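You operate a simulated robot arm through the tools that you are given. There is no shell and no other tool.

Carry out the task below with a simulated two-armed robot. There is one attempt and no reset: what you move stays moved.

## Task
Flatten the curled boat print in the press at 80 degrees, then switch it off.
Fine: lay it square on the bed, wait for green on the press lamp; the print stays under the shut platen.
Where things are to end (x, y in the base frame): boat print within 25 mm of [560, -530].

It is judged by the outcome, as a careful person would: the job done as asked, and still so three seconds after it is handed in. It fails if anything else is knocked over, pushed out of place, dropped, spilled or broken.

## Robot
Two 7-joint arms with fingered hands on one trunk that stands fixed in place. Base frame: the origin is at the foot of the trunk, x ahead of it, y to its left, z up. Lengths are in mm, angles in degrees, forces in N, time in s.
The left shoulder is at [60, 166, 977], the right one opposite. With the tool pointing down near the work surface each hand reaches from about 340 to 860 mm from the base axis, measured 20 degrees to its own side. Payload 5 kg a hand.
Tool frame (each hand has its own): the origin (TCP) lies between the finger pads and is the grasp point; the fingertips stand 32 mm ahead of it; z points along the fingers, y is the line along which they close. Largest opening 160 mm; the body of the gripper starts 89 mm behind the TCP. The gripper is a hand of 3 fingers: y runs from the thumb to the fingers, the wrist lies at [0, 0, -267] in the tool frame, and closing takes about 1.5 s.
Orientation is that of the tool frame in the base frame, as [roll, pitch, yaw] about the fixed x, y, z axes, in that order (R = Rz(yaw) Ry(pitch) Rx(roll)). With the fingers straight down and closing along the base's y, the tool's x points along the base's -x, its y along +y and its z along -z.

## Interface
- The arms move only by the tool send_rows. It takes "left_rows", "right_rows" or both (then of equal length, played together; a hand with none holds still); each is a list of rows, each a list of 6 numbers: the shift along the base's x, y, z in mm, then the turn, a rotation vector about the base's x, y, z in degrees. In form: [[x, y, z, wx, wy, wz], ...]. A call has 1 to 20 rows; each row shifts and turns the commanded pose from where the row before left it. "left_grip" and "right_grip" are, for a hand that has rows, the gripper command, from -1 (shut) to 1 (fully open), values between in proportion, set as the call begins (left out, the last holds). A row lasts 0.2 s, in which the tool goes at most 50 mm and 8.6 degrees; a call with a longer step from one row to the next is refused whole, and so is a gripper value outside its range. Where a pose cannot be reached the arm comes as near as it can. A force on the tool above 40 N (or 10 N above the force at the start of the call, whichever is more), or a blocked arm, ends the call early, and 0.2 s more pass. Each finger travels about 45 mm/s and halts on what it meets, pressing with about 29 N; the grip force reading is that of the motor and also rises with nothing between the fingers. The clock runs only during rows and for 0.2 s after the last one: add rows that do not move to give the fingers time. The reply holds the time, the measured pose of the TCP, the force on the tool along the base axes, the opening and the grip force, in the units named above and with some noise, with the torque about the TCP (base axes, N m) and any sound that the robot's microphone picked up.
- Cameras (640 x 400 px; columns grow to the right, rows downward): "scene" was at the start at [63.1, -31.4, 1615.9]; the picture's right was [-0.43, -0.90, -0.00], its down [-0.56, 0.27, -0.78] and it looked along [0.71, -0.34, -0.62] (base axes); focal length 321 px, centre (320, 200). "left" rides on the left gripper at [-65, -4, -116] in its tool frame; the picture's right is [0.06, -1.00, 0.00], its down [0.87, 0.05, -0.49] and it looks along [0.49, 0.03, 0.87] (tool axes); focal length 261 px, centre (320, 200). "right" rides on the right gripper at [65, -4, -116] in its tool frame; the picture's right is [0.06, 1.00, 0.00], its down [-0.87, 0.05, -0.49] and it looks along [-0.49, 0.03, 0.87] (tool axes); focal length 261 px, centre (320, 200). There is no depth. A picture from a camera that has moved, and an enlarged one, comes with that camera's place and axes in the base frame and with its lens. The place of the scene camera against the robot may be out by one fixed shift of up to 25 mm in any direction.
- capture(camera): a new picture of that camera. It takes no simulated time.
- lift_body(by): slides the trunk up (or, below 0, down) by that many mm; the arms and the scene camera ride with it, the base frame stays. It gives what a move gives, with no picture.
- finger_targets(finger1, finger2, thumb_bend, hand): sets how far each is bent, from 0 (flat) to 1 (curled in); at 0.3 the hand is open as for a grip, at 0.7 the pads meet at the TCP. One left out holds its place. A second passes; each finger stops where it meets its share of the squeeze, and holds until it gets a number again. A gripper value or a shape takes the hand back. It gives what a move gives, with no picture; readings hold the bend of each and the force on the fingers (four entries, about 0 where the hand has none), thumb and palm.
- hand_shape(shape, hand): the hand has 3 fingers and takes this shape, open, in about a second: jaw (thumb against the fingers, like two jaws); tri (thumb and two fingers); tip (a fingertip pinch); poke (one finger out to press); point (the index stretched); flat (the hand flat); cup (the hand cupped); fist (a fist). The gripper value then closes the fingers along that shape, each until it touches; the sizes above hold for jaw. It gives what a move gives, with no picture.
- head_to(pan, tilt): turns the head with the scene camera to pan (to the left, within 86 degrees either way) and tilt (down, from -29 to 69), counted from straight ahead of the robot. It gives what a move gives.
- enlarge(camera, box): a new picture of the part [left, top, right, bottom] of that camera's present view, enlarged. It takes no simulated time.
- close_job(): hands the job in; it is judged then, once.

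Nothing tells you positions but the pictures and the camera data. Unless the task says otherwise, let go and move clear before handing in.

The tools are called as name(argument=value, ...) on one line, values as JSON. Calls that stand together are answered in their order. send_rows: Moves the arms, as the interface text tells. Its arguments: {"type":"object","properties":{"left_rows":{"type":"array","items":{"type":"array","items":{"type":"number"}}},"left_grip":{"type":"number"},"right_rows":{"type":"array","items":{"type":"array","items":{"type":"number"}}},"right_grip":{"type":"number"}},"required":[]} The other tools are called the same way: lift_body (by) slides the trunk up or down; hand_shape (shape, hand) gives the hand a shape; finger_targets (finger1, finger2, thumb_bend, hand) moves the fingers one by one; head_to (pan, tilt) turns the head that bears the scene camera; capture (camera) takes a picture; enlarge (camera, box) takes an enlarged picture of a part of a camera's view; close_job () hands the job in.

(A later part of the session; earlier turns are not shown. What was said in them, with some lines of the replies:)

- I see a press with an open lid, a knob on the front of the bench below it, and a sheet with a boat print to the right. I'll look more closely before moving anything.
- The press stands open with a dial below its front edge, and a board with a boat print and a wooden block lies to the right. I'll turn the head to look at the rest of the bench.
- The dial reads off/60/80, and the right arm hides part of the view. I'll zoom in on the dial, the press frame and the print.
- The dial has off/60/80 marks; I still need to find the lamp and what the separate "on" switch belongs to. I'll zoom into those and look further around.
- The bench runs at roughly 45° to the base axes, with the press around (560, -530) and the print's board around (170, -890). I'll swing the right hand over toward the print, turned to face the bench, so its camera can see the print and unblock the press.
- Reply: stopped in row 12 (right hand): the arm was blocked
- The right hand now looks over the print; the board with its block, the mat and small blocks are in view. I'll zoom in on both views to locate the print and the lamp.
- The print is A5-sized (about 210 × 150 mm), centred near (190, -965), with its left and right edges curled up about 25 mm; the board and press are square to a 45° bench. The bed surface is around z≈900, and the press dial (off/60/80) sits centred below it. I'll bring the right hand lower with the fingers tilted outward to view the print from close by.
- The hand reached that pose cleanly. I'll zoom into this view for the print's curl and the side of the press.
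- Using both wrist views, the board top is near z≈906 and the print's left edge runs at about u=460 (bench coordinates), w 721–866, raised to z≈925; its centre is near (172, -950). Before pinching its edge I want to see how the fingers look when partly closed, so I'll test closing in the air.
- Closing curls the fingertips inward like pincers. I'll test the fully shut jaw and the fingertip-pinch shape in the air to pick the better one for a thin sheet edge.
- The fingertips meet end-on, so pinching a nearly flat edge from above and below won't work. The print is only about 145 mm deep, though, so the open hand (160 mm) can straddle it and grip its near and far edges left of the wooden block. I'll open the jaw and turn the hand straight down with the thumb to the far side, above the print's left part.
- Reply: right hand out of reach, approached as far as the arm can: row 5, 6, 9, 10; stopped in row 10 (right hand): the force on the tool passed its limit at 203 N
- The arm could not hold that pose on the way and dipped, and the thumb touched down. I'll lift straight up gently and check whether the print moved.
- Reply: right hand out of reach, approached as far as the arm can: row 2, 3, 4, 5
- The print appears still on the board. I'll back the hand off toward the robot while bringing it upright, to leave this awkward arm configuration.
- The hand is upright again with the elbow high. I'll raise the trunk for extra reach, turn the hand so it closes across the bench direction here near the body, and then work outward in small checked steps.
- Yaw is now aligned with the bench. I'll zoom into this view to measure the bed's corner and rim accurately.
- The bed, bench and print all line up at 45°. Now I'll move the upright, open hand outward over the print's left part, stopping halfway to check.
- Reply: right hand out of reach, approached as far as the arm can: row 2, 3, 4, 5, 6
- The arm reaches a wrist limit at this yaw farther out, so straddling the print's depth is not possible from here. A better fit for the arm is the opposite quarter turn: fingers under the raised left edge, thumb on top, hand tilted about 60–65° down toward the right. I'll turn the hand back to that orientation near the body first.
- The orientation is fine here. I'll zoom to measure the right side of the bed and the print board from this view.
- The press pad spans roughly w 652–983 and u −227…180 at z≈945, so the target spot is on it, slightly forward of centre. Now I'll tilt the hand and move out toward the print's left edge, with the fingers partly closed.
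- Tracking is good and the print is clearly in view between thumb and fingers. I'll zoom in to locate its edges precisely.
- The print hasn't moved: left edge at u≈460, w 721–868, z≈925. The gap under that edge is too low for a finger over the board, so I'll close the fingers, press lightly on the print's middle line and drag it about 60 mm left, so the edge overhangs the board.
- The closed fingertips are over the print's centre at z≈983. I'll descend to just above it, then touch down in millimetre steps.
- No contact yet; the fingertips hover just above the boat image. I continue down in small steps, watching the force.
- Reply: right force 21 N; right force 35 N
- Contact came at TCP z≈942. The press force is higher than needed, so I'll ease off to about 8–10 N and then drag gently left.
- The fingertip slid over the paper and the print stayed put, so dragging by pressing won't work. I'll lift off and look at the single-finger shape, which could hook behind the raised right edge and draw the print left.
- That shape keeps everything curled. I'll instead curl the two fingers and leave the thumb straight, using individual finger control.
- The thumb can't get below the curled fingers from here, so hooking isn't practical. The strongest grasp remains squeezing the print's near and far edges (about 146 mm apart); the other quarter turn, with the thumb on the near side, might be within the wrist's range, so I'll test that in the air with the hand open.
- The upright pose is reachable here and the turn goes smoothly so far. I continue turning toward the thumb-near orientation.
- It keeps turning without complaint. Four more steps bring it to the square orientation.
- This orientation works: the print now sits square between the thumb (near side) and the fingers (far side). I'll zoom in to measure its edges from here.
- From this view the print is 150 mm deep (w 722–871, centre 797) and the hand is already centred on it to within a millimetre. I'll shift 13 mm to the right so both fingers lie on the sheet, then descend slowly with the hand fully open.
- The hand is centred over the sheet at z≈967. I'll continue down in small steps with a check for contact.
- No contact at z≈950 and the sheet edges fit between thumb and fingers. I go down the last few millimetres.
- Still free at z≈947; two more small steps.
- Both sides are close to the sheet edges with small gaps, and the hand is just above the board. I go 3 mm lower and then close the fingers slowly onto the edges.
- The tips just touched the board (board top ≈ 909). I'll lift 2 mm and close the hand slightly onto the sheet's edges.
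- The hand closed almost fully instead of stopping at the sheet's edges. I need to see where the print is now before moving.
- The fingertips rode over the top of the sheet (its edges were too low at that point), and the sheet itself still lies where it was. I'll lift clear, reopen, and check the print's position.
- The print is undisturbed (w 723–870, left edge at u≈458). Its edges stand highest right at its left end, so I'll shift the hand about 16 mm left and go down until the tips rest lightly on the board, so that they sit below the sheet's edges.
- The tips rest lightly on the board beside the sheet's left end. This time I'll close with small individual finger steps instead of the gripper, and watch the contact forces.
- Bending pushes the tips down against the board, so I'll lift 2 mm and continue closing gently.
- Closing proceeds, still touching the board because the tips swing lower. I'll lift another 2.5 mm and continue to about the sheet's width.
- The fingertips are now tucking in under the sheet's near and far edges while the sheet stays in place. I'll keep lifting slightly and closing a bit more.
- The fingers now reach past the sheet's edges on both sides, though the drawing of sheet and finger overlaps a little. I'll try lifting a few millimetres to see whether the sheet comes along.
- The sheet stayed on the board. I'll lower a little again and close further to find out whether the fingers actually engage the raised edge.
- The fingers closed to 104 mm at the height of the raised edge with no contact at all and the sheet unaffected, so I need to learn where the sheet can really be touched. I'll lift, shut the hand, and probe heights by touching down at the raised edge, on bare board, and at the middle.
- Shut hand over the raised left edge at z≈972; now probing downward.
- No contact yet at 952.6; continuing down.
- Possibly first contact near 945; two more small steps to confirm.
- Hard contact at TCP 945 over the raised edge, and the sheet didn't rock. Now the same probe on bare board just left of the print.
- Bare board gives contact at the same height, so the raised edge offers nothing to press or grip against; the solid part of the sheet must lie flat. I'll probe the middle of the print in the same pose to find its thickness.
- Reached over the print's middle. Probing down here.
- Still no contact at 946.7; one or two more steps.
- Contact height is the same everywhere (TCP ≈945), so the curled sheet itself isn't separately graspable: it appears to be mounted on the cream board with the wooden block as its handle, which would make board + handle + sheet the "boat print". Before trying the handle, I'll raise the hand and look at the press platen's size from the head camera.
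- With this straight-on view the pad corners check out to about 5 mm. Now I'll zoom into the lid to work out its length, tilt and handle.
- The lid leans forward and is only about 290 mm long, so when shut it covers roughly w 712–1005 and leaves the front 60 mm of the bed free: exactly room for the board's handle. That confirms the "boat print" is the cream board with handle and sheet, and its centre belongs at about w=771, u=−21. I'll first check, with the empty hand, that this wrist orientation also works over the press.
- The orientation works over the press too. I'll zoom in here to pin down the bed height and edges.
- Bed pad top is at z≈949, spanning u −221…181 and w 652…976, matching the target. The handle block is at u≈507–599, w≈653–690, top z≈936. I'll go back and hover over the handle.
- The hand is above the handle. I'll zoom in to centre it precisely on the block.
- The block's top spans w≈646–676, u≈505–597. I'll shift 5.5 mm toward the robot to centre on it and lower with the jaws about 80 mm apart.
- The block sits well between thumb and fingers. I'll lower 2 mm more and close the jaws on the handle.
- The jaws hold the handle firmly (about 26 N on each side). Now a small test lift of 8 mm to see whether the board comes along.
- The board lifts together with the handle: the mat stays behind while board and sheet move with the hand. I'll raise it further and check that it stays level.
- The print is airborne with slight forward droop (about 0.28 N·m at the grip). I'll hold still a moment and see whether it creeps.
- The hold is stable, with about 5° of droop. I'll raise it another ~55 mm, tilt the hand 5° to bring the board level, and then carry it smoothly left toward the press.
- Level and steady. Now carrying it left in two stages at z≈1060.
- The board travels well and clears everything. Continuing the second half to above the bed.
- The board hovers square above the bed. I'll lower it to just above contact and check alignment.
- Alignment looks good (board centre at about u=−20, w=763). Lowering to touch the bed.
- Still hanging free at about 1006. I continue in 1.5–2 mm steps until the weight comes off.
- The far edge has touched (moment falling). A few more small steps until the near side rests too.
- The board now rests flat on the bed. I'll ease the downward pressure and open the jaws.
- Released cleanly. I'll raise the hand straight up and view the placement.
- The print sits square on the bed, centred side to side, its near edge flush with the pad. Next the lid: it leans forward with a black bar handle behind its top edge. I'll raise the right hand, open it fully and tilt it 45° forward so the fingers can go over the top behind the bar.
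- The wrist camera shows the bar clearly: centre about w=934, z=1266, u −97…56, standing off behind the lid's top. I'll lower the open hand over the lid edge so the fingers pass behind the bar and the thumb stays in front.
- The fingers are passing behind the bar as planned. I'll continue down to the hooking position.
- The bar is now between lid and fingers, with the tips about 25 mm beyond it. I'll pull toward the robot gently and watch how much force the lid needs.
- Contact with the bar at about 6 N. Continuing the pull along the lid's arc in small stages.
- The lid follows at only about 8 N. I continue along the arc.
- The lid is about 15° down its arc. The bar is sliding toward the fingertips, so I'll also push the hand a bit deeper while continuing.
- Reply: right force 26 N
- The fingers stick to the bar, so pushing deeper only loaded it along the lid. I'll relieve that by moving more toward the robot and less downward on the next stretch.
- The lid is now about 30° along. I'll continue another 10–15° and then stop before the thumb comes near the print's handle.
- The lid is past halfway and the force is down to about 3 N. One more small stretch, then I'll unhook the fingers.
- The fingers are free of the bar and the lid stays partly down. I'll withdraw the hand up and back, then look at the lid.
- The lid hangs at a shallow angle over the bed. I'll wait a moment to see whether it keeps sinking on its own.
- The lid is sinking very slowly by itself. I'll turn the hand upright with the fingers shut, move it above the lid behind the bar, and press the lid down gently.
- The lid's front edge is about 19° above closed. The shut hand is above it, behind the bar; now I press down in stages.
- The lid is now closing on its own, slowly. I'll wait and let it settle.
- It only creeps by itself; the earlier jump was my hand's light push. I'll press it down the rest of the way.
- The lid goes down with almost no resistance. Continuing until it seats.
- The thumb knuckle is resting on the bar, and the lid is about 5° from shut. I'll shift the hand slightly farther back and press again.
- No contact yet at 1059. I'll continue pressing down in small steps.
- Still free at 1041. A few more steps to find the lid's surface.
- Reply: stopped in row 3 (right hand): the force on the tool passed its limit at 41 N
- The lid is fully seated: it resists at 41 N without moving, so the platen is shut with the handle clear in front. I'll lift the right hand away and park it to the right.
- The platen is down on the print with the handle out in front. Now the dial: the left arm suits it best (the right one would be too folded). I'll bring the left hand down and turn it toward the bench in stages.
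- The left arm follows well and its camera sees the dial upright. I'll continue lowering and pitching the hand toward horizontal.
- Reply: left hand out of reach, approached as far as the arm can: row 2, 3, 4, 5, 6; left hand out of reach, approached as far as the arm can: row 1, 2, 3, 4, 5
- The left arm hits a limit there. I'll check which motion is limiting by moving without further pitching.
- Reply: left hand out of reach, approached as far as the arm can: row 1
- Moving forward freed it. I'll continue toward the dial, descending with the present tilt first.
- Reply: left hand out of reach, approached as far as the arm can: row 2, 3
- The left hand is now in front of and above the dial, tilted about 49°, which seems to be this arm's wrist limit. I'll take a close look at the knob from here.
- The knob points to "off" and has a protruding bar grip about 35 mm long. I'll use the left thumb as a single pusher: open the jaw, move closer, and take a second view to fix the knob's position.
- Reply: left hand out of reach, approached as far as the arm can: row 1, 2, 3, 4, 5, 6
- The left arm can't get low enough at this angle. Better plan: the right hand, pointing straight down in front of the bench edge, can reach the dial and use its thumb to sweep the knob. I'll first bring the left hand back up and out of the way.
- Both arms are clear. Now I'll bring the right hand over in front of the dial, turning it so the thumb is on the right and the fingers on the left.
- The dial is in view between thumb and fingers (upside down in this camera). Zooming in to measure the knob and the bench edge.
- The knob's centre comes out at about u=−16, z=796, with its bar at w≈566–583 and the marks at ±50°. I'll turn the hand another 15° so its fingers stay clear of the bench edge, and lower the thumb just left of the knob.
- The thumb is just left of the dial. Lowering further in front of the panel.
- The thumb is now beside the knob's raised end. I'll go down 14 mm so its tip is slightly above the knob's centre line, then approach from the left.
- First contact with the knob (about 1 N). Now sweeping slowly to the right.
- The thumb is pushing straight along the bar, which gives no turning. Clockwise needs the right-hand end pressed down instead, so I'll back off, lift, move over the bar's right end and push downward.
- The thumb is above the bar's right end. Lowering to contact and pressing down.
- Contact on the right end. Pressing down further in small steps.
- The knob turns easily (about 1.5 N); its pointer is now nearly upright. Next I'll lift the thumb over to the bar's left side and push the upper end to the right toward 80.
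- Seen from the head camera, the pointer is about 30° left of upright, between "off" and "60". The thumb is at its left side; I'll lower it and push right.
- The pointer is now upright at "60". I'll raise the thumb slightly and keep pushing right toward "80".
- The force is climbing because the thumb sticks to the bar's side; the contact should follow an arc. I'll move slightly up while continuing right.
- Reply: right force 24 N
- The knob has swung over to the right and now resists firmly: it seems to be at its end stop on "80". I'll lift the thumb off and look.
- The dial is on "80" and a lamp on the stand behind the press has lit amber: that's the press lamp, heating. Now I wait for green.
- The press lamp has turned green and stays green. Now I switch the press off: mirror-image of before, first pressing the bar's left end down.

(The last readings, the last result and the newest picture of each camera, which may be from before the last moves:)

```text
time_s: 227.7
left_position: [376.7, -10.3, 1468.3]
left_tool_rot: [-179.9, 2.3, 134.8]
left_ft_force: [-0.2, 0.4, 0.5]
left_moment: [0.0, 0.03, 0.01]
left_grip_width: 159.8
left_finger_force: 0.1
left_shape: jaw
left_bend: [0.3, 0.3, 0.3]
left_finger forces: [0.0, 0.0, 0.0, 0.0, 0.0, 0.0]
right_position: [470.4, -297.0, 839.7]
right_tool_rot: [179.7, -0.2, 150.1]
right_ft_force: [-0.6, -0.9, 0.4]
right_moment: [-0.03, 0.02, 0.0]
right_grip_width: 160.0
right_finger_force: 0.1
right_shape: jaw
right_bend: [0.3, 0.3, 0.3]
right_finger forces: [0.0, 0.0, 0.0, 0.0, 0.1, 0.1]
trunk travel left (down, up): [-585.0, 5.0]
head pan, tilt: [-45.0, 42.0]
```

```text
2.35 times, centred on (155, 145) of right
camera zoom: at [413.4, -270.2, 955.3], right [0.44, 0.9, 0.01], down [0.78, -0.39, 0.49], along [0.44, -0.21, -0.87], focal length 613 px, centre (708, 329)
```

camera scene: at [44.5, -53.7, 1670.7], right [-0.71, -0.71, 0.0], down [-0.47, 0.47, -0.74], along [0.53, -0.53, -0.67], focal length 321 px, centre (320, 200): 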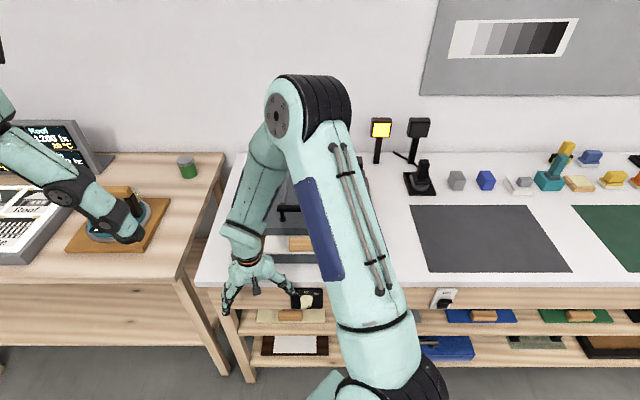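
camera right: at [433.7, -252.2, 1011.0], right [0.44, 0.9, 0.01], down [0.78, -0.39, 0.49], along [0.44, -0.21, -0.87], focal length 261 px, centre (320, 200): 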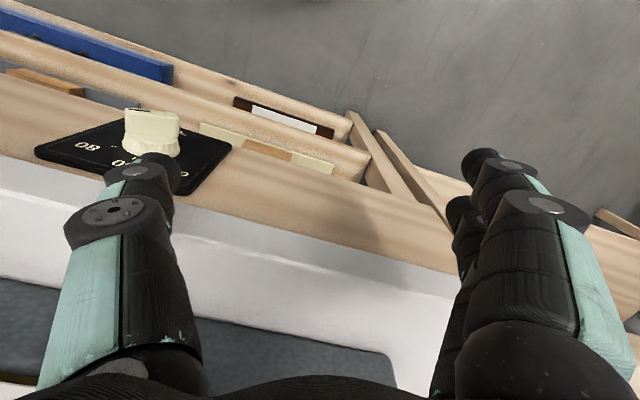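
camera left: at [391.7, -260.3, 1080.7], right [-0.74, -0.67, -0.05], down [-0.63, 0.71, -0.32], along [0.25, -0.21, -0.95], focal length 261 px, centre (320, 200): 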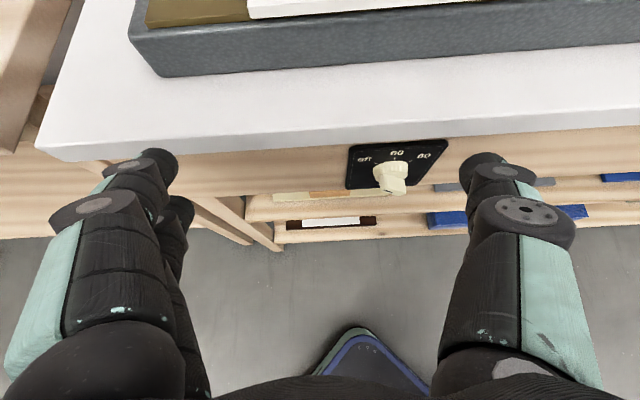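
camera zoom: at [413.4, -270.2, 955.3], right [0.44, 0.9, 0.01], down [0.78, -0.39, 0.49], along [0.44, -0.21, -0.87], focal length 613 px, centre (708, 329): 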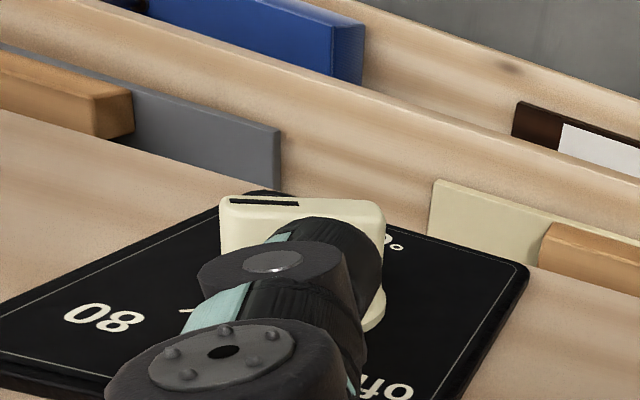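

The thumb sits just above the bar's left end. Pressing down in small steps.

send_rows(right_rows=[[0, 0, -4, 0, 0, 0], [0, 0, -4, 0, 0, 0], [0, 0, -3, 0, 0, 0], [0, 0, -3, 0, 0, 0], [0, 0, 0, 0, 0, 0]])

enlarge(camera="scene", box=[270, 270, 350, 330])

send_rows(right_rows=[[0, 0, -3, 0, 0, 0], [0, 0, -3, 0, 0, 0], [0, 0, -3, 0, 0, 0], [0, 0, 0, 0, 0, 0]])

enlarge(camera="scene", box=[270, 270, 350, 330])

```text
time_s: 228.4
left_position: [375.7, -9.7, 1469.9]
left_tool_rot: [-179.8, 2.3, 134.7]
left_ft_force: [-0.1, -0.6, -0.8]
left_moment: [0.05, -0.01, -0.02]
left_grip_width: 160.0
left_finger_force: 0.0
left_shape: jaw
left_bend: [0.3, 0.3, 0.3]
left_finger forces: [0.0, 0.0, 0.0, 0.1, 0.0, 0.1]
right_position: [472.1, -291.9, 832.4]
right_tool_rot: [179.3, 0.2, 150.2]
right_ft_force: [0.1, 14.4, 28.6]
right_moment: [-2.16, 1.69, -0.81]
right_grip_width: 160.0
right_finger_force: 0.0
right_shape: jaw
right_bend: [0.3, 0.3, 0.28]
right_finger forces: [0.1, 0.0, 0.1, 0.1, 29.0, 0.1]
trunk travel left (down, up): [-585.0, 5.0]
head pan, tilt: [-45.0, 42.0]
stopped in row 3 (right hand): the force on the tool passed its limit at 46 N (the readings are from after the stop); the commanded pose is now the measured one
```

```text
6.67 times, centred on (310, 300) of scene
camera zoom: at [43.4, -51.7, 1671.2], right [-0.71, -0.71, 0.0], down [-0.47, 0.47, -0.74], along [0.53, -0.53, -0.67], focal length 2137 px, centre (387, -467)
```

zoom: 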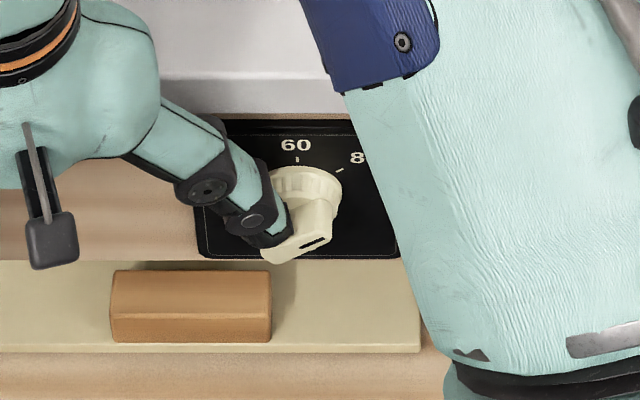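

```text
time_s: 228.8
left_position: [377.5, -12.0, 1468.2]
left_tool_rot: [-179.8, 2.1, 134.9]
left_ft_force: [0.9, -0.1, -0.5]
left_moment: [0.04, 0.0, 0.0]
left_grip_width: 160.0
left_finger_force: 0.0
left_shape: jaw
left_bend: [0.3, 0.3, 0.3]
left_finger forces: [0.0, 0.0, 0.0, 0.1, 0.0, 0.0]
right_position: [475.8, -293.8, 828.9]
right_tool_rot: [179.1, 0.1, 150.2]
right_ft_force: [0.5, 2.3, 2.5]
right_moment: [-0.06, 0.14, -0.18]
right_grip_width: 159.8
right_finger_force: 0.0
right_shape: jaw
right_bend: [0.3, 0.3, 0.3]
right_finger forces: [0.0, 0.0, 0.0, 0.0, 3.4, 0.0]
trunk travel left (down, up): [-585.0, 5.0]
head pan, tilt: [-45.0, 42.0]
stopped in row 1 (right hand): the force on the tool passed its limit at 46 N (the readings are from after the stop); the commanded pose is now the measured one
```

```text
6.67 times, centred on (310, 300) of scene
camera zoom: at [45.6, -55.1, 1670.0], right [-0.71, -0.71, 0.0], down [-0.47, 0.47, -0.74], along [0.52, -0.53, -0.67], focal length 2137 px, centre (387, -467)
```

zoom: 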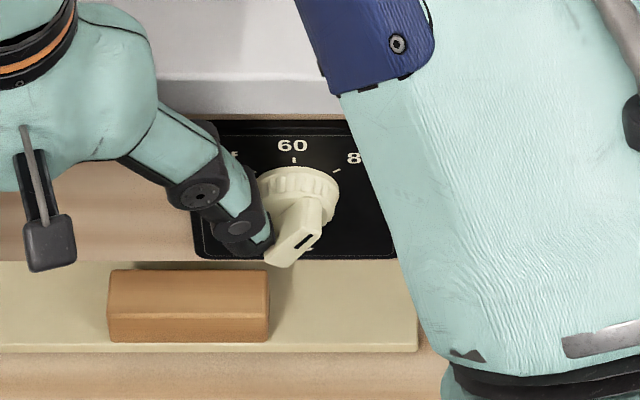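

The left end gave way and the pointer is now between "80" and "60", swinging back. I'll lift the thumb over to the right side and push the upper end to the left toward "off".

send_rows(right_rows=[[3, 3, 5, 0, 0, 0], [0, 0, 15, 0, 0, 0], [0, 0, 15, 0, 0, 0], [0, 0, 15, 0, 0, 0], [0, 0, 15, 0, 0, 0], [-6, -6, 0, 0, 0, 0], [-8, -8, 0, 0, 0, 0], [-8, -8, 0, 0, 0, 0], [-8, -8, 0, 0, 0, 0], [-8, -8, 0, 0, 0, 0], [-8, -8, 0, 0, 0, 0], [-4, -4, 0, 0, 0, 0], [0, 0, 0, 0, 0, 0]])

enlarge(camera="scene", box=[270, 270, 350, 330])

enlarge(camera="right", box=[100, 60, 320, 260])

```text
time_s: 231.6
left_position: [377.5, -10.8, 1470.3]
left_tool_rot: [-179.8, 2.2, 134.9]
left_ft_force: [1.7, 0.4, -1.0]
left_moment: [0.02, -0.02, 0.0]
left_grip_width: 159.9
left_finger_force: 0.0
left_shape: jaw
left_bend: [0.3, 0.3, 0.3]
left_finger forces: [0.1, 0.0, 0.1, 0.0, 0.0, 0.0]
right_position: [427.4, -338.7, 893.9]
right_tool_rot: [179.3, 0.0, 150.2]
right_ft_force: [0.0, 0.7, 0.8]
right_moment: [0.01, 0.02, 0.04]
right_grip_width: 160.1
right_finger_force: 0.0
right_shape: jaw
right_bend: [0.3, 0.3, 0.3]
right_finger forces: [0.0, 0.1, 0.0, 0.0, 0.0, 0.0]
trunk travel left (down, up): [-585.0, 5.0]
head pan, tilt: [-45.0, 42.0]
```

```text
6.67 times, centred on (310, 300) of scene
camera zoom: at [44.7, -53.3, 1670.7], right [-0.71, -0.71, 0.0], down [-0.47, 0.47, -0.74], along [0.53, -0.53, -0.67], focal length 2137 px, centre (387, -467)
```

zoom: 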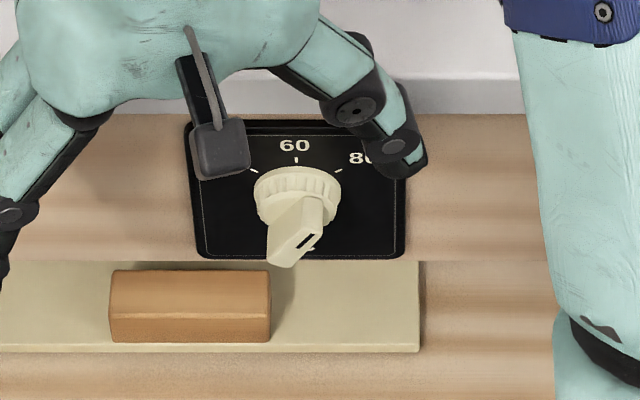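

```text
2.00 times, centred on (210, 160) of right
camera zoom: at [369.2, -313.2, 1010.1], right [0.44, 0.9, 0.01], down [0.78, -0.39, 0.49], along [0.45, -0.21, -0.87], focal length 521 px, centre (540, 280)
```

zoom: 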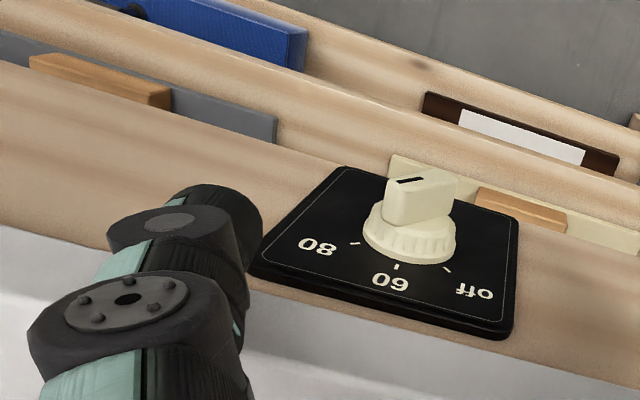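

The thumb is now right of the dial with a clear view. Lowering it and pushing the bar's top to the left.

send_rows(right_rows=[[0, 0, -15, 0, 0, 0], [0, 0, -15, 0, 0, 0], [0, 0, -12, 0, 0, 0], [0, 0, -10, 0, 0, 0], [4, 4, 0, 0, 0, 0], [5, 5, 0, 0, 0, 0], [4, 4, 0, 0, 0, 0], [0, 0, 0, 0, 0, 0]])

enlarge(camera="scene", box=[270, 270, 350, 330])

send_rows(right_rows=[[2.2, 2.2, 0, 0, 0, 0], [2.2, 2.2, 0, 0, 0, 0], [0, 0, 0, 0, 0, 0]])

enlarge(camera="scene", box=[270, 270, 350, 330])

```text
time_s: 233.4
left_position: [377.2, -11.0, 1468.6]
left_tool_rot: [-180.0, 2.3, 134.9]
left_ft_force: [-0.8, 0.2, 0.4]
left_moment: [0.01, -0.02, 0.05]
left_grip_width: 159.9
left_finger_force: 0.0
left_shape: jaw
left_bend: [0.3, 0.3, 0.3]
left_finger forces: [0.0, 0.1, 0.1, 0.0, 0.0, 0.0]
right_position: [441.1, -325.2, 842.9]
right_tool_rot: [179.1, 0.2, 150.2]
right_ft_force: [0.3, 0.2, -0.2]
right_moment: [0.04, 0.01, 0.0]
right_grip_width: 159.8
right_finger_force: 0.0
right_shape: jaw
right_bend: [0.3, 0.3, 0.3]
right_finger forces: [0.0, 0.0, 0.0, 0.1, 0.1, 0.1]
trunk travel left (down, up): [-585.0, 5.0]
head pan, tilt: [-45.0, 42.0]
```

```text
6.67 times, centred on (310, 300) of scene
camera zoom: at [44.6, -53.5, 1670.7], right [-0.71, -0.71, 0.0], down [-0.47, 0.47, -0.74], along [0.53, -0.53, -0.67], focal length 2137 px, centre (387, -467)
```

zoom: 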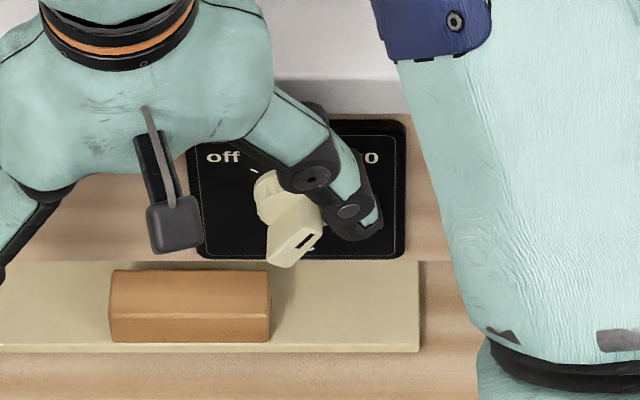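

```text
time_s: 234.2
left_position: [376.7, -11.7, 1470.1]
left_tool_rot: [-180.0, 2.3, 134.7]
left_ft_force: [0.5, -0.7, 0.4]
left_moment: [0.05, 0.0, -0.03]
left_grip_width: 160.2
left_finger_force: 0.0
left_shape: jaw
left_bend: [0.3, 0.3, 0.3]
left_finger forces: [0.1, 0.0, 0.0, 0.1, 0.1, 0.0]
right_position: [444.9, -323.1, 842.0]
right_tool_rot: [179.2, 0.1, 150.4]
right_ft_force: [0.2, -0.6, 0.2]
right_moment: [0.0, 0.01, -0.04]
right_grip_width: 159.8
right_finger_force: 0.1
right_shape: jaw
right_bend: [0.3, 0.3, 0.3]
right_finger forces: [0.0, 0.0, 0.1, 0.0, 0.1, 0.0]
trunk travel left (down, up): [-585.0, 5.0]
head pan, tilt: [-45.0, 42.0]
```

```text
6.67 times, centred on (310, 300) of scene
camera zoom: at [44.7, -53.4, 1670.7], right [-0.71, -0.71, 0.0], down [-0.47, 0.47, -0.74], along [0.53, -0.53, -0.67], focal length 2137 px, centre (387, -467)
```

zoom: 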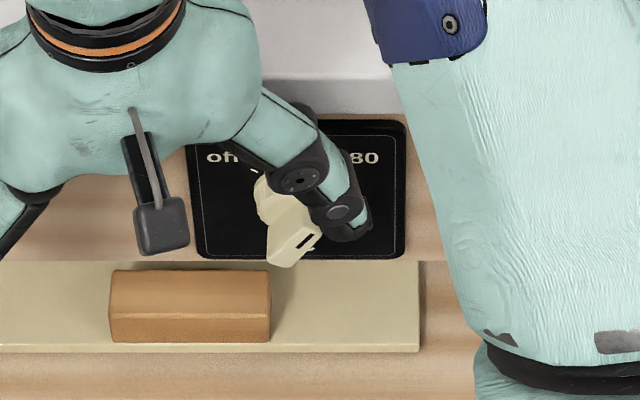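

Not touching yet; continuing left in small steps.

send_rows(right_rows=[[2.2, 2.2, 0, 0, 0, 0], [2.2, 2.2, 0, 0, 0, 0], [0, 0, 0, 0, 0, 0]])

send_rows(right_rows=[[2.2, 2.2, 0.5, 0, 0, 0], [2.2, 2.2, 0.5, 0, 0, 0], [0, 0, 0, 0, 0, 0]])

enlarge(camera="scene", box=[270, 270, 350, 330])

enlarge(camera="right", box=[100, 60, 320, 260])

```text
time_s: 235.0
left_position: [376.7, -10.6, 1469.0]
left_tool_rot: [-179.9, 2.3, 134.8]
left_ft_force: [0.0, 0.2, -0.2]
left_moment: [-0.02, 0.01, -0.01]
left_grip_width: 160.0
left_finger_force: 0.0
left_shape: jaw
left_bend: [0.3, 0.3, 0.3]
left_finger forces: [0.1, 0.0, 0.1, 0.0, 0.0, 0.0]
right_position: [448.8, -317.8, 842.0]
right_tool_rot: [179.0, 0.1, 150.2]
right_ft_force: [-2.8, -1.8, 0.4]
right_moment: [-0.08, 0.12, -0.1]
right_grip_width: 159.8
right_finger_force: 0.0
right_shape: jaw
right_bend: [0.3, 0.3, 0.29]
right_finger forces: [0.0, 0.1, 0.0, 0.0, 2.1, 0.0]
trunk travel left (down, up): [-585.0, 5.0]
head pan, tilt: [-45.0, 42.0]
```

```text
time_s: 235.8
left_position: [376.7, -10.7, 1470.0]
left_tool_rot: [-179.9, 2.3, 134.7]
left_ft_force: [0.7, 0.4, 0.1]
left_moment: [-0.04, 0.0, -0.02]
left_grip_width: 159.9
left_finger_force: 0.1
left_shape: jaw
left_bend: [0.3, 0.3, 0.3]
left_finger forces: [0.0, 0.1, 0.0, 0.1, 0.0, 0.0]
right_position: [453.6, -313.4, 843.1]
right_tool_rot: [179.2, 0.2, 150.2]
right_ft_force: [-4.0, -1.0, 2.5]
right_moment: [-0.27, 0.31, -0.28]
right_grip_width: 160.1
right_finger_force: 0.0
right_shape: jaw
right_bend: [0.3, 0.3, 0.29]
right_finger forces: [0.0, 0.1, 0.0, 0.0, 4.4, 0.0]
trunk travel left (down, up): [-585.0, 5.0]
head pan, tilt: [-45.0, 42.0]
```

```text
6.67 times, centred on (310, 300) of scene
camera zoom: at [44.1, -53.3, 1670.8], right [-0.71, -0.71, 0.0], down [-0.47, 0.47, -0.74], along [0.53, -0.53, -0.67], focal length 2137 px, centre (387, -467)
```

zoom: 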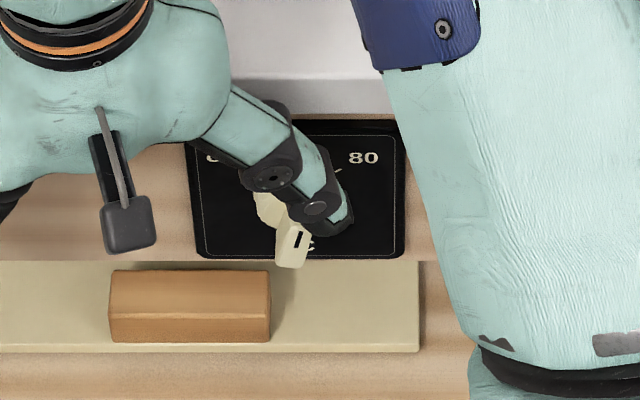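

```text
2.00 times, centred on (210, 160) of right
camera zoom: at [394.7, -287.7, 959.1], right [0.44, 0.9, 0.01], down [0.78, -0.39, 0.49], along [0.45, -0.21, -0.87], focal length 521 px, centre (540, 280)
```

zoom: 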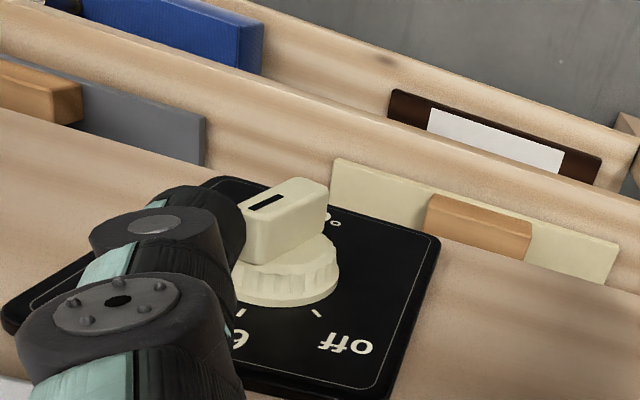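

The pointer is moving back past upright. Continuing left with a slight rise.

send_rows(right_rows=[[2.2, 2.2, 1, 0, 0, 0], [2.2, 2.2, 1, 0, 0, 0], [0, 0, 0, 0, 0, 0]])

send_rows(right_rows=[[2.2, 2.2, 1, 0, 0, 0], [2.2, 2.2, 1, 0, 0, 0], [0, 0, 0, 0, 0, 0]])

enlarge(camera="scene", box=[270, 270, 350, 330])

enlarge(camera="right", box=[100, 60, 320, 260])

```text
time_s: 236.6
left_position: [376.6, -10.0, 1469.5]
left_tool_rot: [-179.9, 2.4, 134.7]
left_ft_force: [-0.6, 0.2, -0.9]
left_moment: [-0.01, 0.01, -0.02]
left_grip_width: 159.8
left_finger_force: 0.1
left_shape: jaw
left_bend: [0.3, 0.3, 0.3]
left_finger forces: [0.0, 0.1, 0.1, 0.0, 0.1, 0.0]
right_position: [458.4, -309.1, 845.9]
right_tool_rot: [179.3, 0.0, 150.2]
right_ft_force: [-2.6, 0.0, 3.2]
right_moment: [-0.22, 0.21, -0.25]
right_grip_width: 159.8
right_finger_force: 0.1
right_shape: jaw
right_bend: [0.3, 0.3, 0.29]
right_finger forces: [0.0, 0.0, 0.0, 0.0, 3.2, 0.1]
trunk travel left (down, up): [-585.0, 5.0]
head pan, tilt: [-45.0, 42.0]
```

```text
time_s: 237.4
left_position: [376.3, -10.9, 1469.2]
left_tool_rot: [180.0, 2.3, 134.7]
left_ft_force: [0.6, 0.7, 0.3]
left_moment: [-0.01, 0.0, -0.02]
left_grip_width: 159.9
left_finger_force: 0.1
left_shape: jaw
left_bend: [0.3, 0.3, 0.3]
left_finger forces: [0.1, 0.0, 0.1, 0.0, 0.0, 0.1]
right_position: [462.7, -303.4, 847.1]
right_tool_rot: [179.2, 0.1, 150.3]
right_ft_force: [-0.6, -1.4, 2.0]
right_moment: [-0.09, 0.09, -0.07]
right_grip_width: 160.1
right_finger_force: 0.0
right_shape: jaw
right_bend: [0.3, 0.3, 0.29]
right_finger forces: [0.0, 0.0, 0.0, 0.0, 1.2, 0.0]
trunk travel left (down, up): [-585.0, 5.0]
head pan, tilt: [-45.0, 42.0]
```

```text
6.67 times, centred on (310, 300) of scene
camera zoom: at [44.6, -53.4, 1670.7], right [-0.71, -0.71, 0.0], down [-0.47, 0.47, -0.74], along [0.53, -0.53, -0.67], focal length 2137 px, centre (387, -467)
```

zoom: 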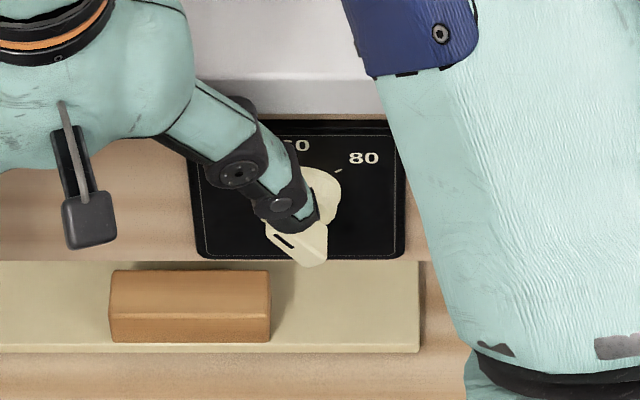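

```text
2.00 times, centred on (210, 160) of right
camera zoom: at [404.9, -277.9, 962.2], right [0.44, 0.9, 0.01], down [0.78, -0.39, 0.49], along [0.45, -0.21, -0.87], focal length 521 px, centre (540, 280)
```

zoom: 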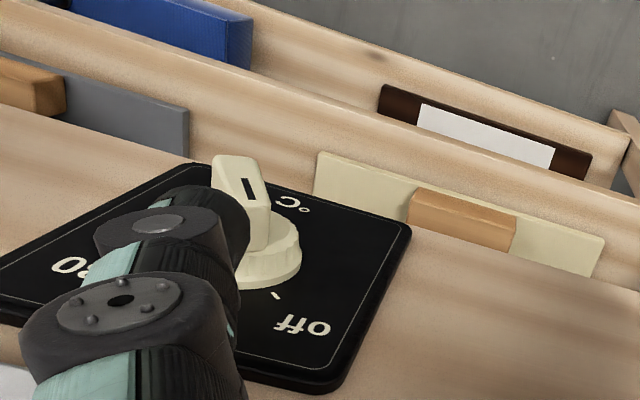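

The pointer is now close to "off". Continuing left and slightly down to bring it to its stop.

send_rows(right_rows=[[2.2, 2.2, -1, 0, 0, 0], [2.2, 2.2, -1, 0, 0, 0], [0, 0, 0, 0, 0, 0]])

send_rows(right_rows=[[2, 2, -1, 0, 0, 0], [2, 2, -1, 0, 0, 0], [0, 0, 0, 0, 0, 0]])

enlarge(camera="scene", box=[270, 270, 350, 330])

enlarge(camera="right", box=[80, 60, 300, 260])

```text
time_s: 238.2
left_position: [375.5, -9.8, 1469.4]
left_tool_rot: [-179.9, 2.4, 134.7]
left_ft_force: [-0.5, 0.0, -0.1]
left_moment: [-0.01, -0.03, -0.03]
left_grip_width: 159.9
left_finger_force: 0.1
left_shape: jaw
left_bend: [0.3, 0.3, 0.3]
left_finger forces: [0.0, 0.0, 0.0, 0.1, 0.0, 0.0]
right_position: [467.5, -299.5, 845.0]
right_tool_rot: [179.2, 0.1, 150.3]
right_ft_force: [-0.6, -1.2, 0.9]
right_moment: [-0.08, 0.05, 0.03]
right_grip_width: 159.9
right_finger_force: 0.0
right_shape: jaw
right_bend: [0.3, 0.3, 0.29]
right_finger forces: [0.0, 0.0, 0.0, 0.1, 1.0, 0.1]
trunk travel left (down, up): [-585.0, 5.0]
head pan, tilt: [-45.0, 42.0]
```

```text
time_s: 239.0
left_position: [377.2, -10.6, 1469.8]
left_tool_rot: [180.0, 2.4, 134.8]
left_ft_force: [-0.1, -0.6, 0.9]
left_moment: [-0.05, 0.04, 0.0]
left_grip_width: 159.6
left_finger_force: 0.0
left_shape: jaw
left_bend: [0.3, 0.3, 0.3]
left_finger forces: [0.0, 0.0, 0.0, 0.1, 0.0, 0.1]
right_position: [471.1, -295.6, 844.9]
right_tool_rot: [179.2, 0.2, 150.3]
right_ft_force: [0.0, -0.6, 3.6]
right_moment: [-0.18, 0.07, -0.02]
right_grip_width: 160.0
right_finger_force: 0.0
right_shape: jaw
right_bend: [0.3, 0.3, 0.29]
right_finger forces: [0.1, 0.0, 0.1, 0.1, 1.5, 0.0]
trunk travel left (down, up): [-585.0, 5.0]
head pan, tilt: [-45.0, 42.0]
```

```text
6.67 times, centred on (310, 300) of scene
camera zoom: at [44.5, -53.4, 1670.7], right [-0.71, -0.71, 0.0], down [-0.47, 0.47, -0.74], along [0.53, -0.53, -0.67], focal length 2137 px, centre (387, -467)
```

zoom: 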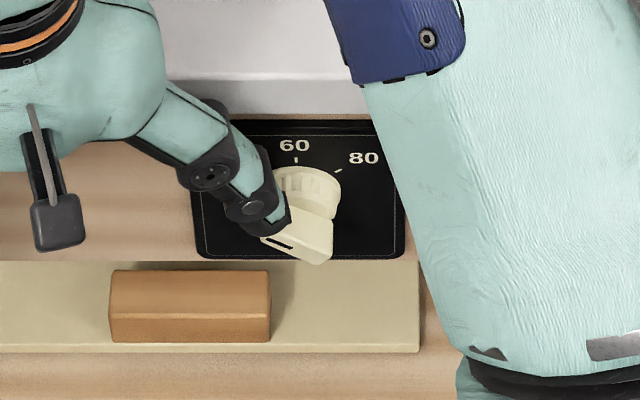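

```text
2.00 times, centred on (190, 160) of right
camera zoom: at [413.4, -269.8, 959.9], right [0.44, 0.9, 0.01], down [0.78, -0.39, 0.49], along [0.45, -0.21, -0.87], focal length 521 px, centre (580, 280)
```

zoom: 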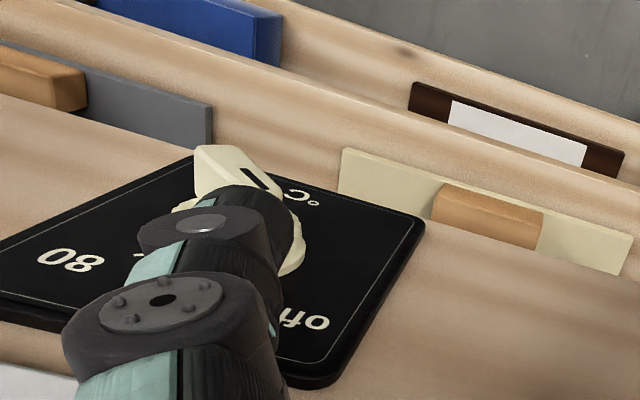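

The pointer looks to be at "off". I'll press the left end down a touch more to make sure it is against its stop.

send_rows(right_rows=[[1, 1, -1.5, 0, 0, 0], [1, 1, -1.5, 0, 0, 0], [0, 0, 0, 0, 0, 0]])

send_rows(right_rows=[[0, 0, 5, 0, 0, 0], [0, 0, 15, 0, 0, 0], [0, 0, 20, 0, 0, 0], [0, 0, 20, 0, 0, 0], [8, 8, 15, 0, 0, 0], [12, 12, 10, 0, 0, 0], [14, 14, 0, 0, 0, 0], [0, 0, 0, 0, 0, 0]])

enlarge(camera="scene", box=[270, 270, 350, 330])

capture(camera="scene")

```text
time_s: 239.8
left_position: [375.0, -10.3, 1469.7]
left_tool_rot: [-179.9, 2.4, 134.8]
left_ft_force: [0.1, -0.1, -0.3]
left_moment: [0.0, 0.01, 0.02]
left_grip_width: 159.7
left_finger_force: 0.0
left_shape: jaw
left_bend: [0.3, 0.3, 0.3]
left_finger forces: [0.0, 0.0, 0.1, 0.0, 0.1, 0.0]
right_position: [472.9, -293.8, 842.5]
right_tool_rot: [179.1, 0.1, 150.3]
right_ft_force: [0.2, 2.0, 8.2]
right_moment: [-0.71, 0.44, -0.09]
right_grip_width: 160.0
right_finger_force: 0.0
right_shape: jaw
right_bend: [0.3, 0.3, 0.29]
right_finger forces: [0.0, 0.0, 0.0, 0.0, 8.1, 0.0]
trunk travel left (down, up): [-585.0, 5.0]
head pan, tilt: [-45.0, 42.0]
```

```text
time_s: 241.6
left_position: [376.5, -10.7, 1469.6]
left_tool_rot: [-179.8, 2.3, 134.8]
left_ft_force: [-0.3, 0.6, -0.2]
left_moment: [0.03, -0.04, 0.03]
left_grip_width: 160.0
left_finger_force: 0.1
left_shape: jaw
left_bend: [0.3, 0.3, 0.3]
left_finger forces: [0.0, 0.1, 0.1, 0.1, 0.0, 0.1]
right_position: [508.4, -259.8, 924.7]
right_tool_rot: [179.2, 0.1, 150.3]
right_ft_force: [0.3, -0.3, -0.2]
right_moment: [0.03, 0.01, -0.01]
right_grip_width: 159.9
right_finger_force: 0.1
right_shape: jaw
right_bend: [0.3, 0.3, 0.3]
right_finger forces: [0.0, 0.0, 0.0, 0.1, 0.0, 0.0]
trunk travel left (down, up): [-585.0, 5.0]
head pan, tilt: [-45.0, 42.0]
```

```text
6.67 times, centred on (310, 300) of scene
camera zoom: at [44.2, -53.7, 1670.7], right [-0.71, -0.71, 0.0], down [-0.47, 0.47, -0.74], along [0.53, -0.53, -0.67], focal length 2137 px, centre (387, -467)
```

zoom: 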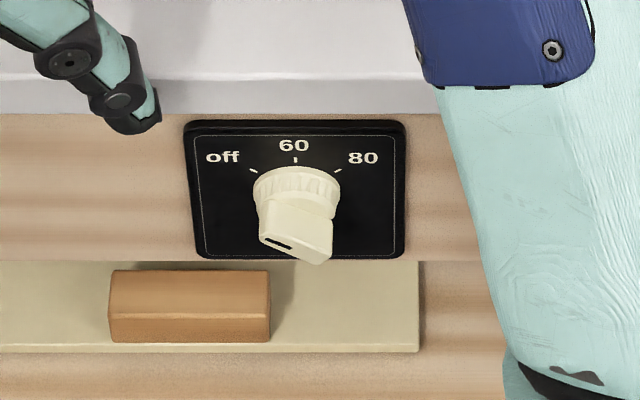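

```text
taken
camera scene: at [44.2, -53.7, 1670.7], right [-0.71, -0.71, 0.0], down [-0.47, 0.47, -0.74], along [0.53, -0.53, -0.67], focal length 321 px, centre (320, 200)
```

scene: 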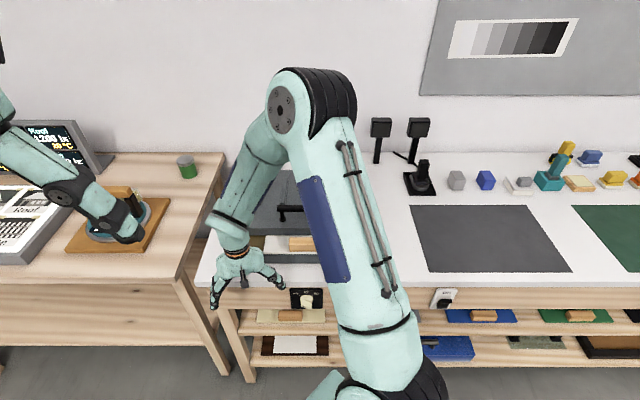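

The dial is back on "off" exactly as at the start and the press lamp is dark. I'll raise the right hand clear and move it back to a resting place, then check everything.

send_rows(right_rows=[[0, 0, 20, 0, 0, 0], [0, 0, 30, 0, 0, 0], [0, 0, 30, 0, 0, 0], [0, 0, 30, 0, 0, 0], [0, 0, 30, 0, 0, 0], [0, 0, 30, 0, 0, 0], [0, 0, 30, 0, 0, 0], [-10, -5, 20, 0, 0, 0], [0, 0, 0, 0, 0, 0]])

send_rows(right_rows=[[-20, -12, 10, 0, 0, 0], [-25, -15, 10, 0, 0, 0], [-25, -15, 10, 0, 0, 0], [-25, -15, 10, 0, 0, 0], [-25, -15, 10, 0, 0, 0], [-25, -15, 10, 0, 0, 0], [-25, -15, 10, 0, 0, 0], [-25, -15, 0, 0, 0, 0], [-25, -15, 0, 0, 0, 0], [-20, -12, 0, 0, 0, 0], [0, 0, 0, 0, 0, 0]])

capture(camera="scene")

enlarge(camera="scene", box=[210, 130, 450, 320])

```text
time_s: 243.6
left_position: [376.0, -10.5, 1470.2]
left_tool_rot: [-180.0, 2.2, 134.8]
left_ft_force: [-0.4, -0.3, 0.1]
left_moment: [-0.04, 0.01, -0.01]
left_grip_width: 160.0
left_finger_force: 0.0
left_shape: jaw
left_bend: [0.3, 0.3, 0.3]
left_finger forces: [0.0, 0.0, 0.0, 0.0, 0.0, 0.1]
right_position: [498.8, -268.2, 1145.8]
right_tool_rot: [179.3, 0.1, 150.3]
right_ft_force: [-0.7, -0.2, 0.0]
right_moment: [-0.01, 0.02, 0.0]
right_grip_width: 160.0
right_finger_force: 0.1
right_shape: jaw
right_bend: [0.3, 0.3, 0.3]
right_finger forces: [0.1, 0.0, 0.0, 0.1, 0.0, 0.0]
trunk travel left (down, up): [-585.0, 5.0]
head pan, tilt: [-45.0, 42.0]
```

```text
time_s: 246.0
left_position: [377.1, -10.3, 1469.7]
left_tool_rot: [-179.9, 2.3, 134.9]
left_ft_force: [-0.1, 0.6, 0.1]
left_moment: [-0.04, 0.01, 0.03]
left_grip_width: 159.7
left_finger_force: 0.2
left_shape: jaw
left_bend: [0.3, 0.3, 0.3]
left_finger forces: [0.1, 0.1, 0.0, 0.0, 0.0, 0.1]
right_position: [260.4, -410.3, 1215.3]
right_tool_rot: [179.3, 0.1, 150.4]
right_ft_force: [0.1, -0.7, 0.3]
right_moment: [0.02, 0.0, 0.03]
right_grip_width: 160.2
right_finger_force: 0.0
right_shape: jaw
right_bend: [0.3, 0.3, 0.3]
right_finger forces: [0.0, 0.0, 0.0, 0.0, 0.0, 0.0]
trunk travel left (down, up): [-585.0, 5.0]
head pan, tilt: [-45.0, 42.0]
```

```text
taken
camera scene: at [45.0, -53.3, 1670.7], right [-0.71, -0.71, 0.0], down [-0.47, 0.47, -0.74], along [0.53, -0.53, -0.67], focal length 321 px, centre (320, 200)
```

scene: 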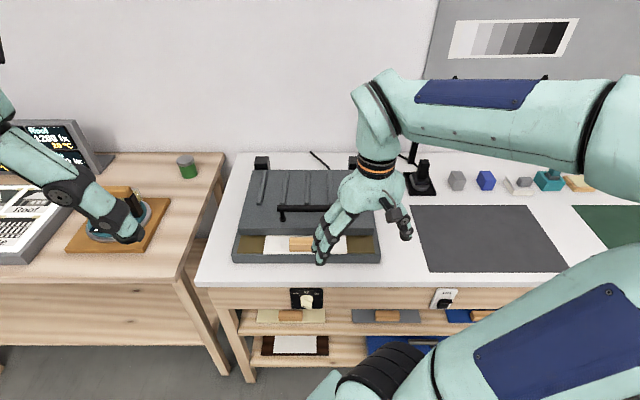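

```text
2.11 times, centred on (330, 225) of scene
camera zoom: at [45.0, -53.3, 1670.7], right [-0.71, -0.71, 0.0], down [-0.47, 0.47, -0.74], along [0.53, -0.53, -0.67], focal length 675 px, centre (299, 147)
```

zoom: 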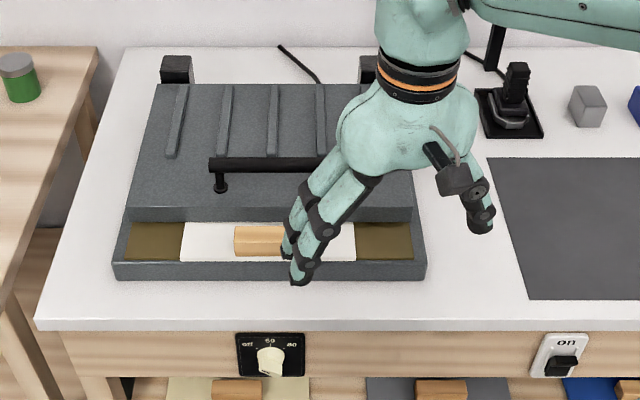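

Everything looks in order; I'll move the right hand a bit further aside for a clear final look at the press.

send_rows(right_rows=[[-15, -25, 10, 0, 0, 0], [-15, -30, 10, 0, 0, 0], [-15, -30, 10, 0, 0, 0], [-15, -30, 10, 0, 0, 0], [-15, -30, 0, 0, 0, 0], [-15, -30, 0, 0, 0, 0], [0, 0, 0, 0, 0, 0], [0, 0, 0, 0, 0, 0]])

capture(camera="scene")

enlarge(camera="scene", box=[220, 140, 400, 320])

enlarge(camera="scene", box=[350, 100, 450, 200])

```text
time_s: 247.8
left_position: [376.4, -11.3, 1469.3]
left_tool_rot: [-179.9, 2.3, 134.8]
left_ft_force: [0.3, -0.1, -0.3]
left_moment: [0.04, 0.0, 0.04]
left_grip_width: 159.8
left_finger_force: 0.1
left_shape: jaw
left_bend: [0.3, 0.3, 0.3]
left_finger forces: [0.0, 0.1, 0.1, 0.1, 0.0, 0.0]
right_position: [168.0, -585.0, 1256.4]
right_tool_rot: [179.2, 0.1, 150.4]
right_ft_force: [-0.3, 0.3, 0.4]
right_moment: [0.02, -0.02, 0.0]
right_grip_width: 160.1
right_finger_force: 0.1
right_shape: jaw
right_bend: [0.3, 0.3, 0.3]
right_finger forces: [0.0, 0.0, 0.0, 0.0, 0.1, 0.0]
trunk travel left (down, up): [-585.0, 5.0]
head pan, tilt: [-45.0, 42.0]
```

```text
taken
camera scene: at [44.6, -53.9, 1670.7], right [-0.71, -0.71, 0.0], down [-0.47, 0.47, -0.74], along [0.53, -0.53, -0.67], focal length 321 px, centre (320, 200)
```

scene: 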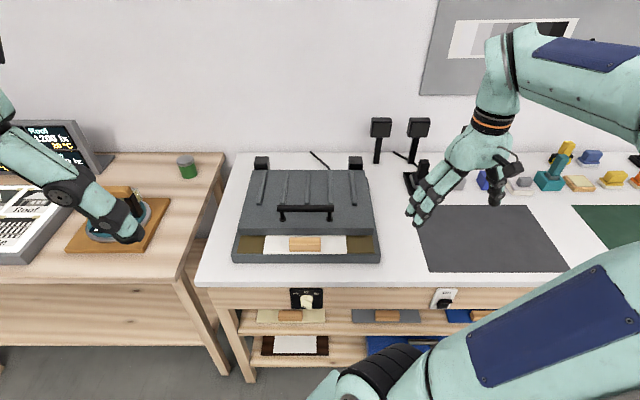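

```text
2.22 times, centred on (310, 230) of scene
camera zoom: at [44.6, -53.9, 1670.7], right [-0.71, -0.71, 0.0], down [-0.47, 0.47, -0.74], along [0.53, -0.53, -0.67], focal length 712 px, centre (342, 133)
```

zoom: 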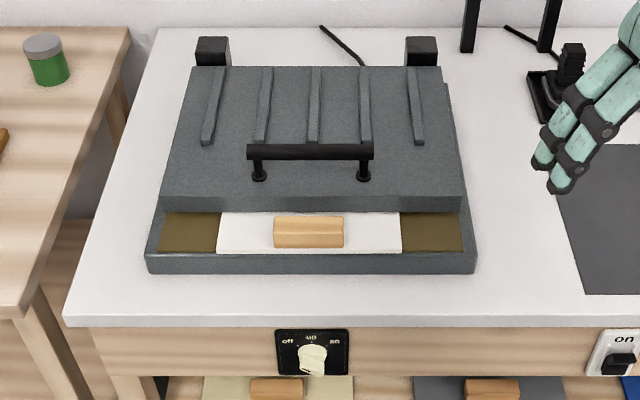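

```text
4.00 times, centred on (400, 150) of scene
camera zoom: at [44.6, -53.9, 1670.7], right [-0.71, -0.71, 0.0], down [-0.47, 0.47, -0.74], along [0.53, -0.53, -0.67], focal length 1282 px, centre (0, 400)
```

zoom: 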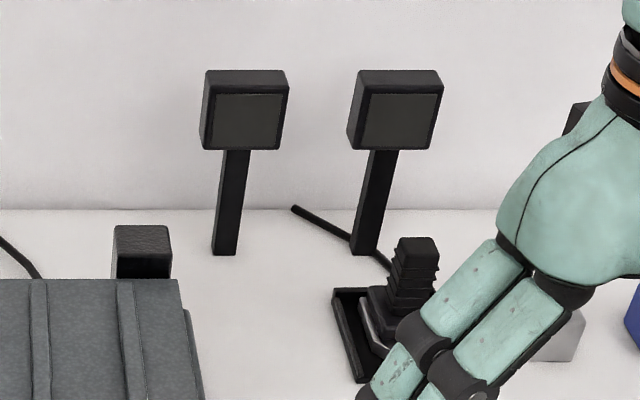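

The print lies square under the shut platen, with its handle clear in front. The dial is on "off", the press lamp is dark, and both hands are clear with nothing else out of place. Handing the job in.

close_job()

```text
The job is handed in.
```

The boat print was pressed at 80 degrees until the press lamp turned green. The press is now switched off, and the print is still under the shut platen. The job is handed in; I haven't seen the judgement.

- **What I moved:** The curled sheet couldn't be picked up on its own. It turned out to be fixed to the cream board with the wooden handle, so I moved the whole board by that handle. I took that board as the "boat print".
- **Position:** The board's centre is about 10 mm or less from the target [560, -530], square to the bed. The sheet sits off-centre on the board, about 30 mm farther from the robot. If the print's position is measured at the sheet instead, it is 23–33 mm from the target and could miss the 25 mm limit.
- **Pressing:** I set the dial to 80. The lamp went amber, then green, and I saw it stay green for at least 4 seconds before turning the dial back to off. The lamp is now dark. I did not lift the platen afterwards to check that the sheet is flat.
- **Bumps along the way:** Early on, the right hand slipped and the thumb hit the print board once, at about 200 N. The print did not move and I saw no damage. Twice, the thumb hit the dial at about 46 N while turning it back to off; the dial ended on off as before. As far as I could see, nothing else was moved or knocked over.
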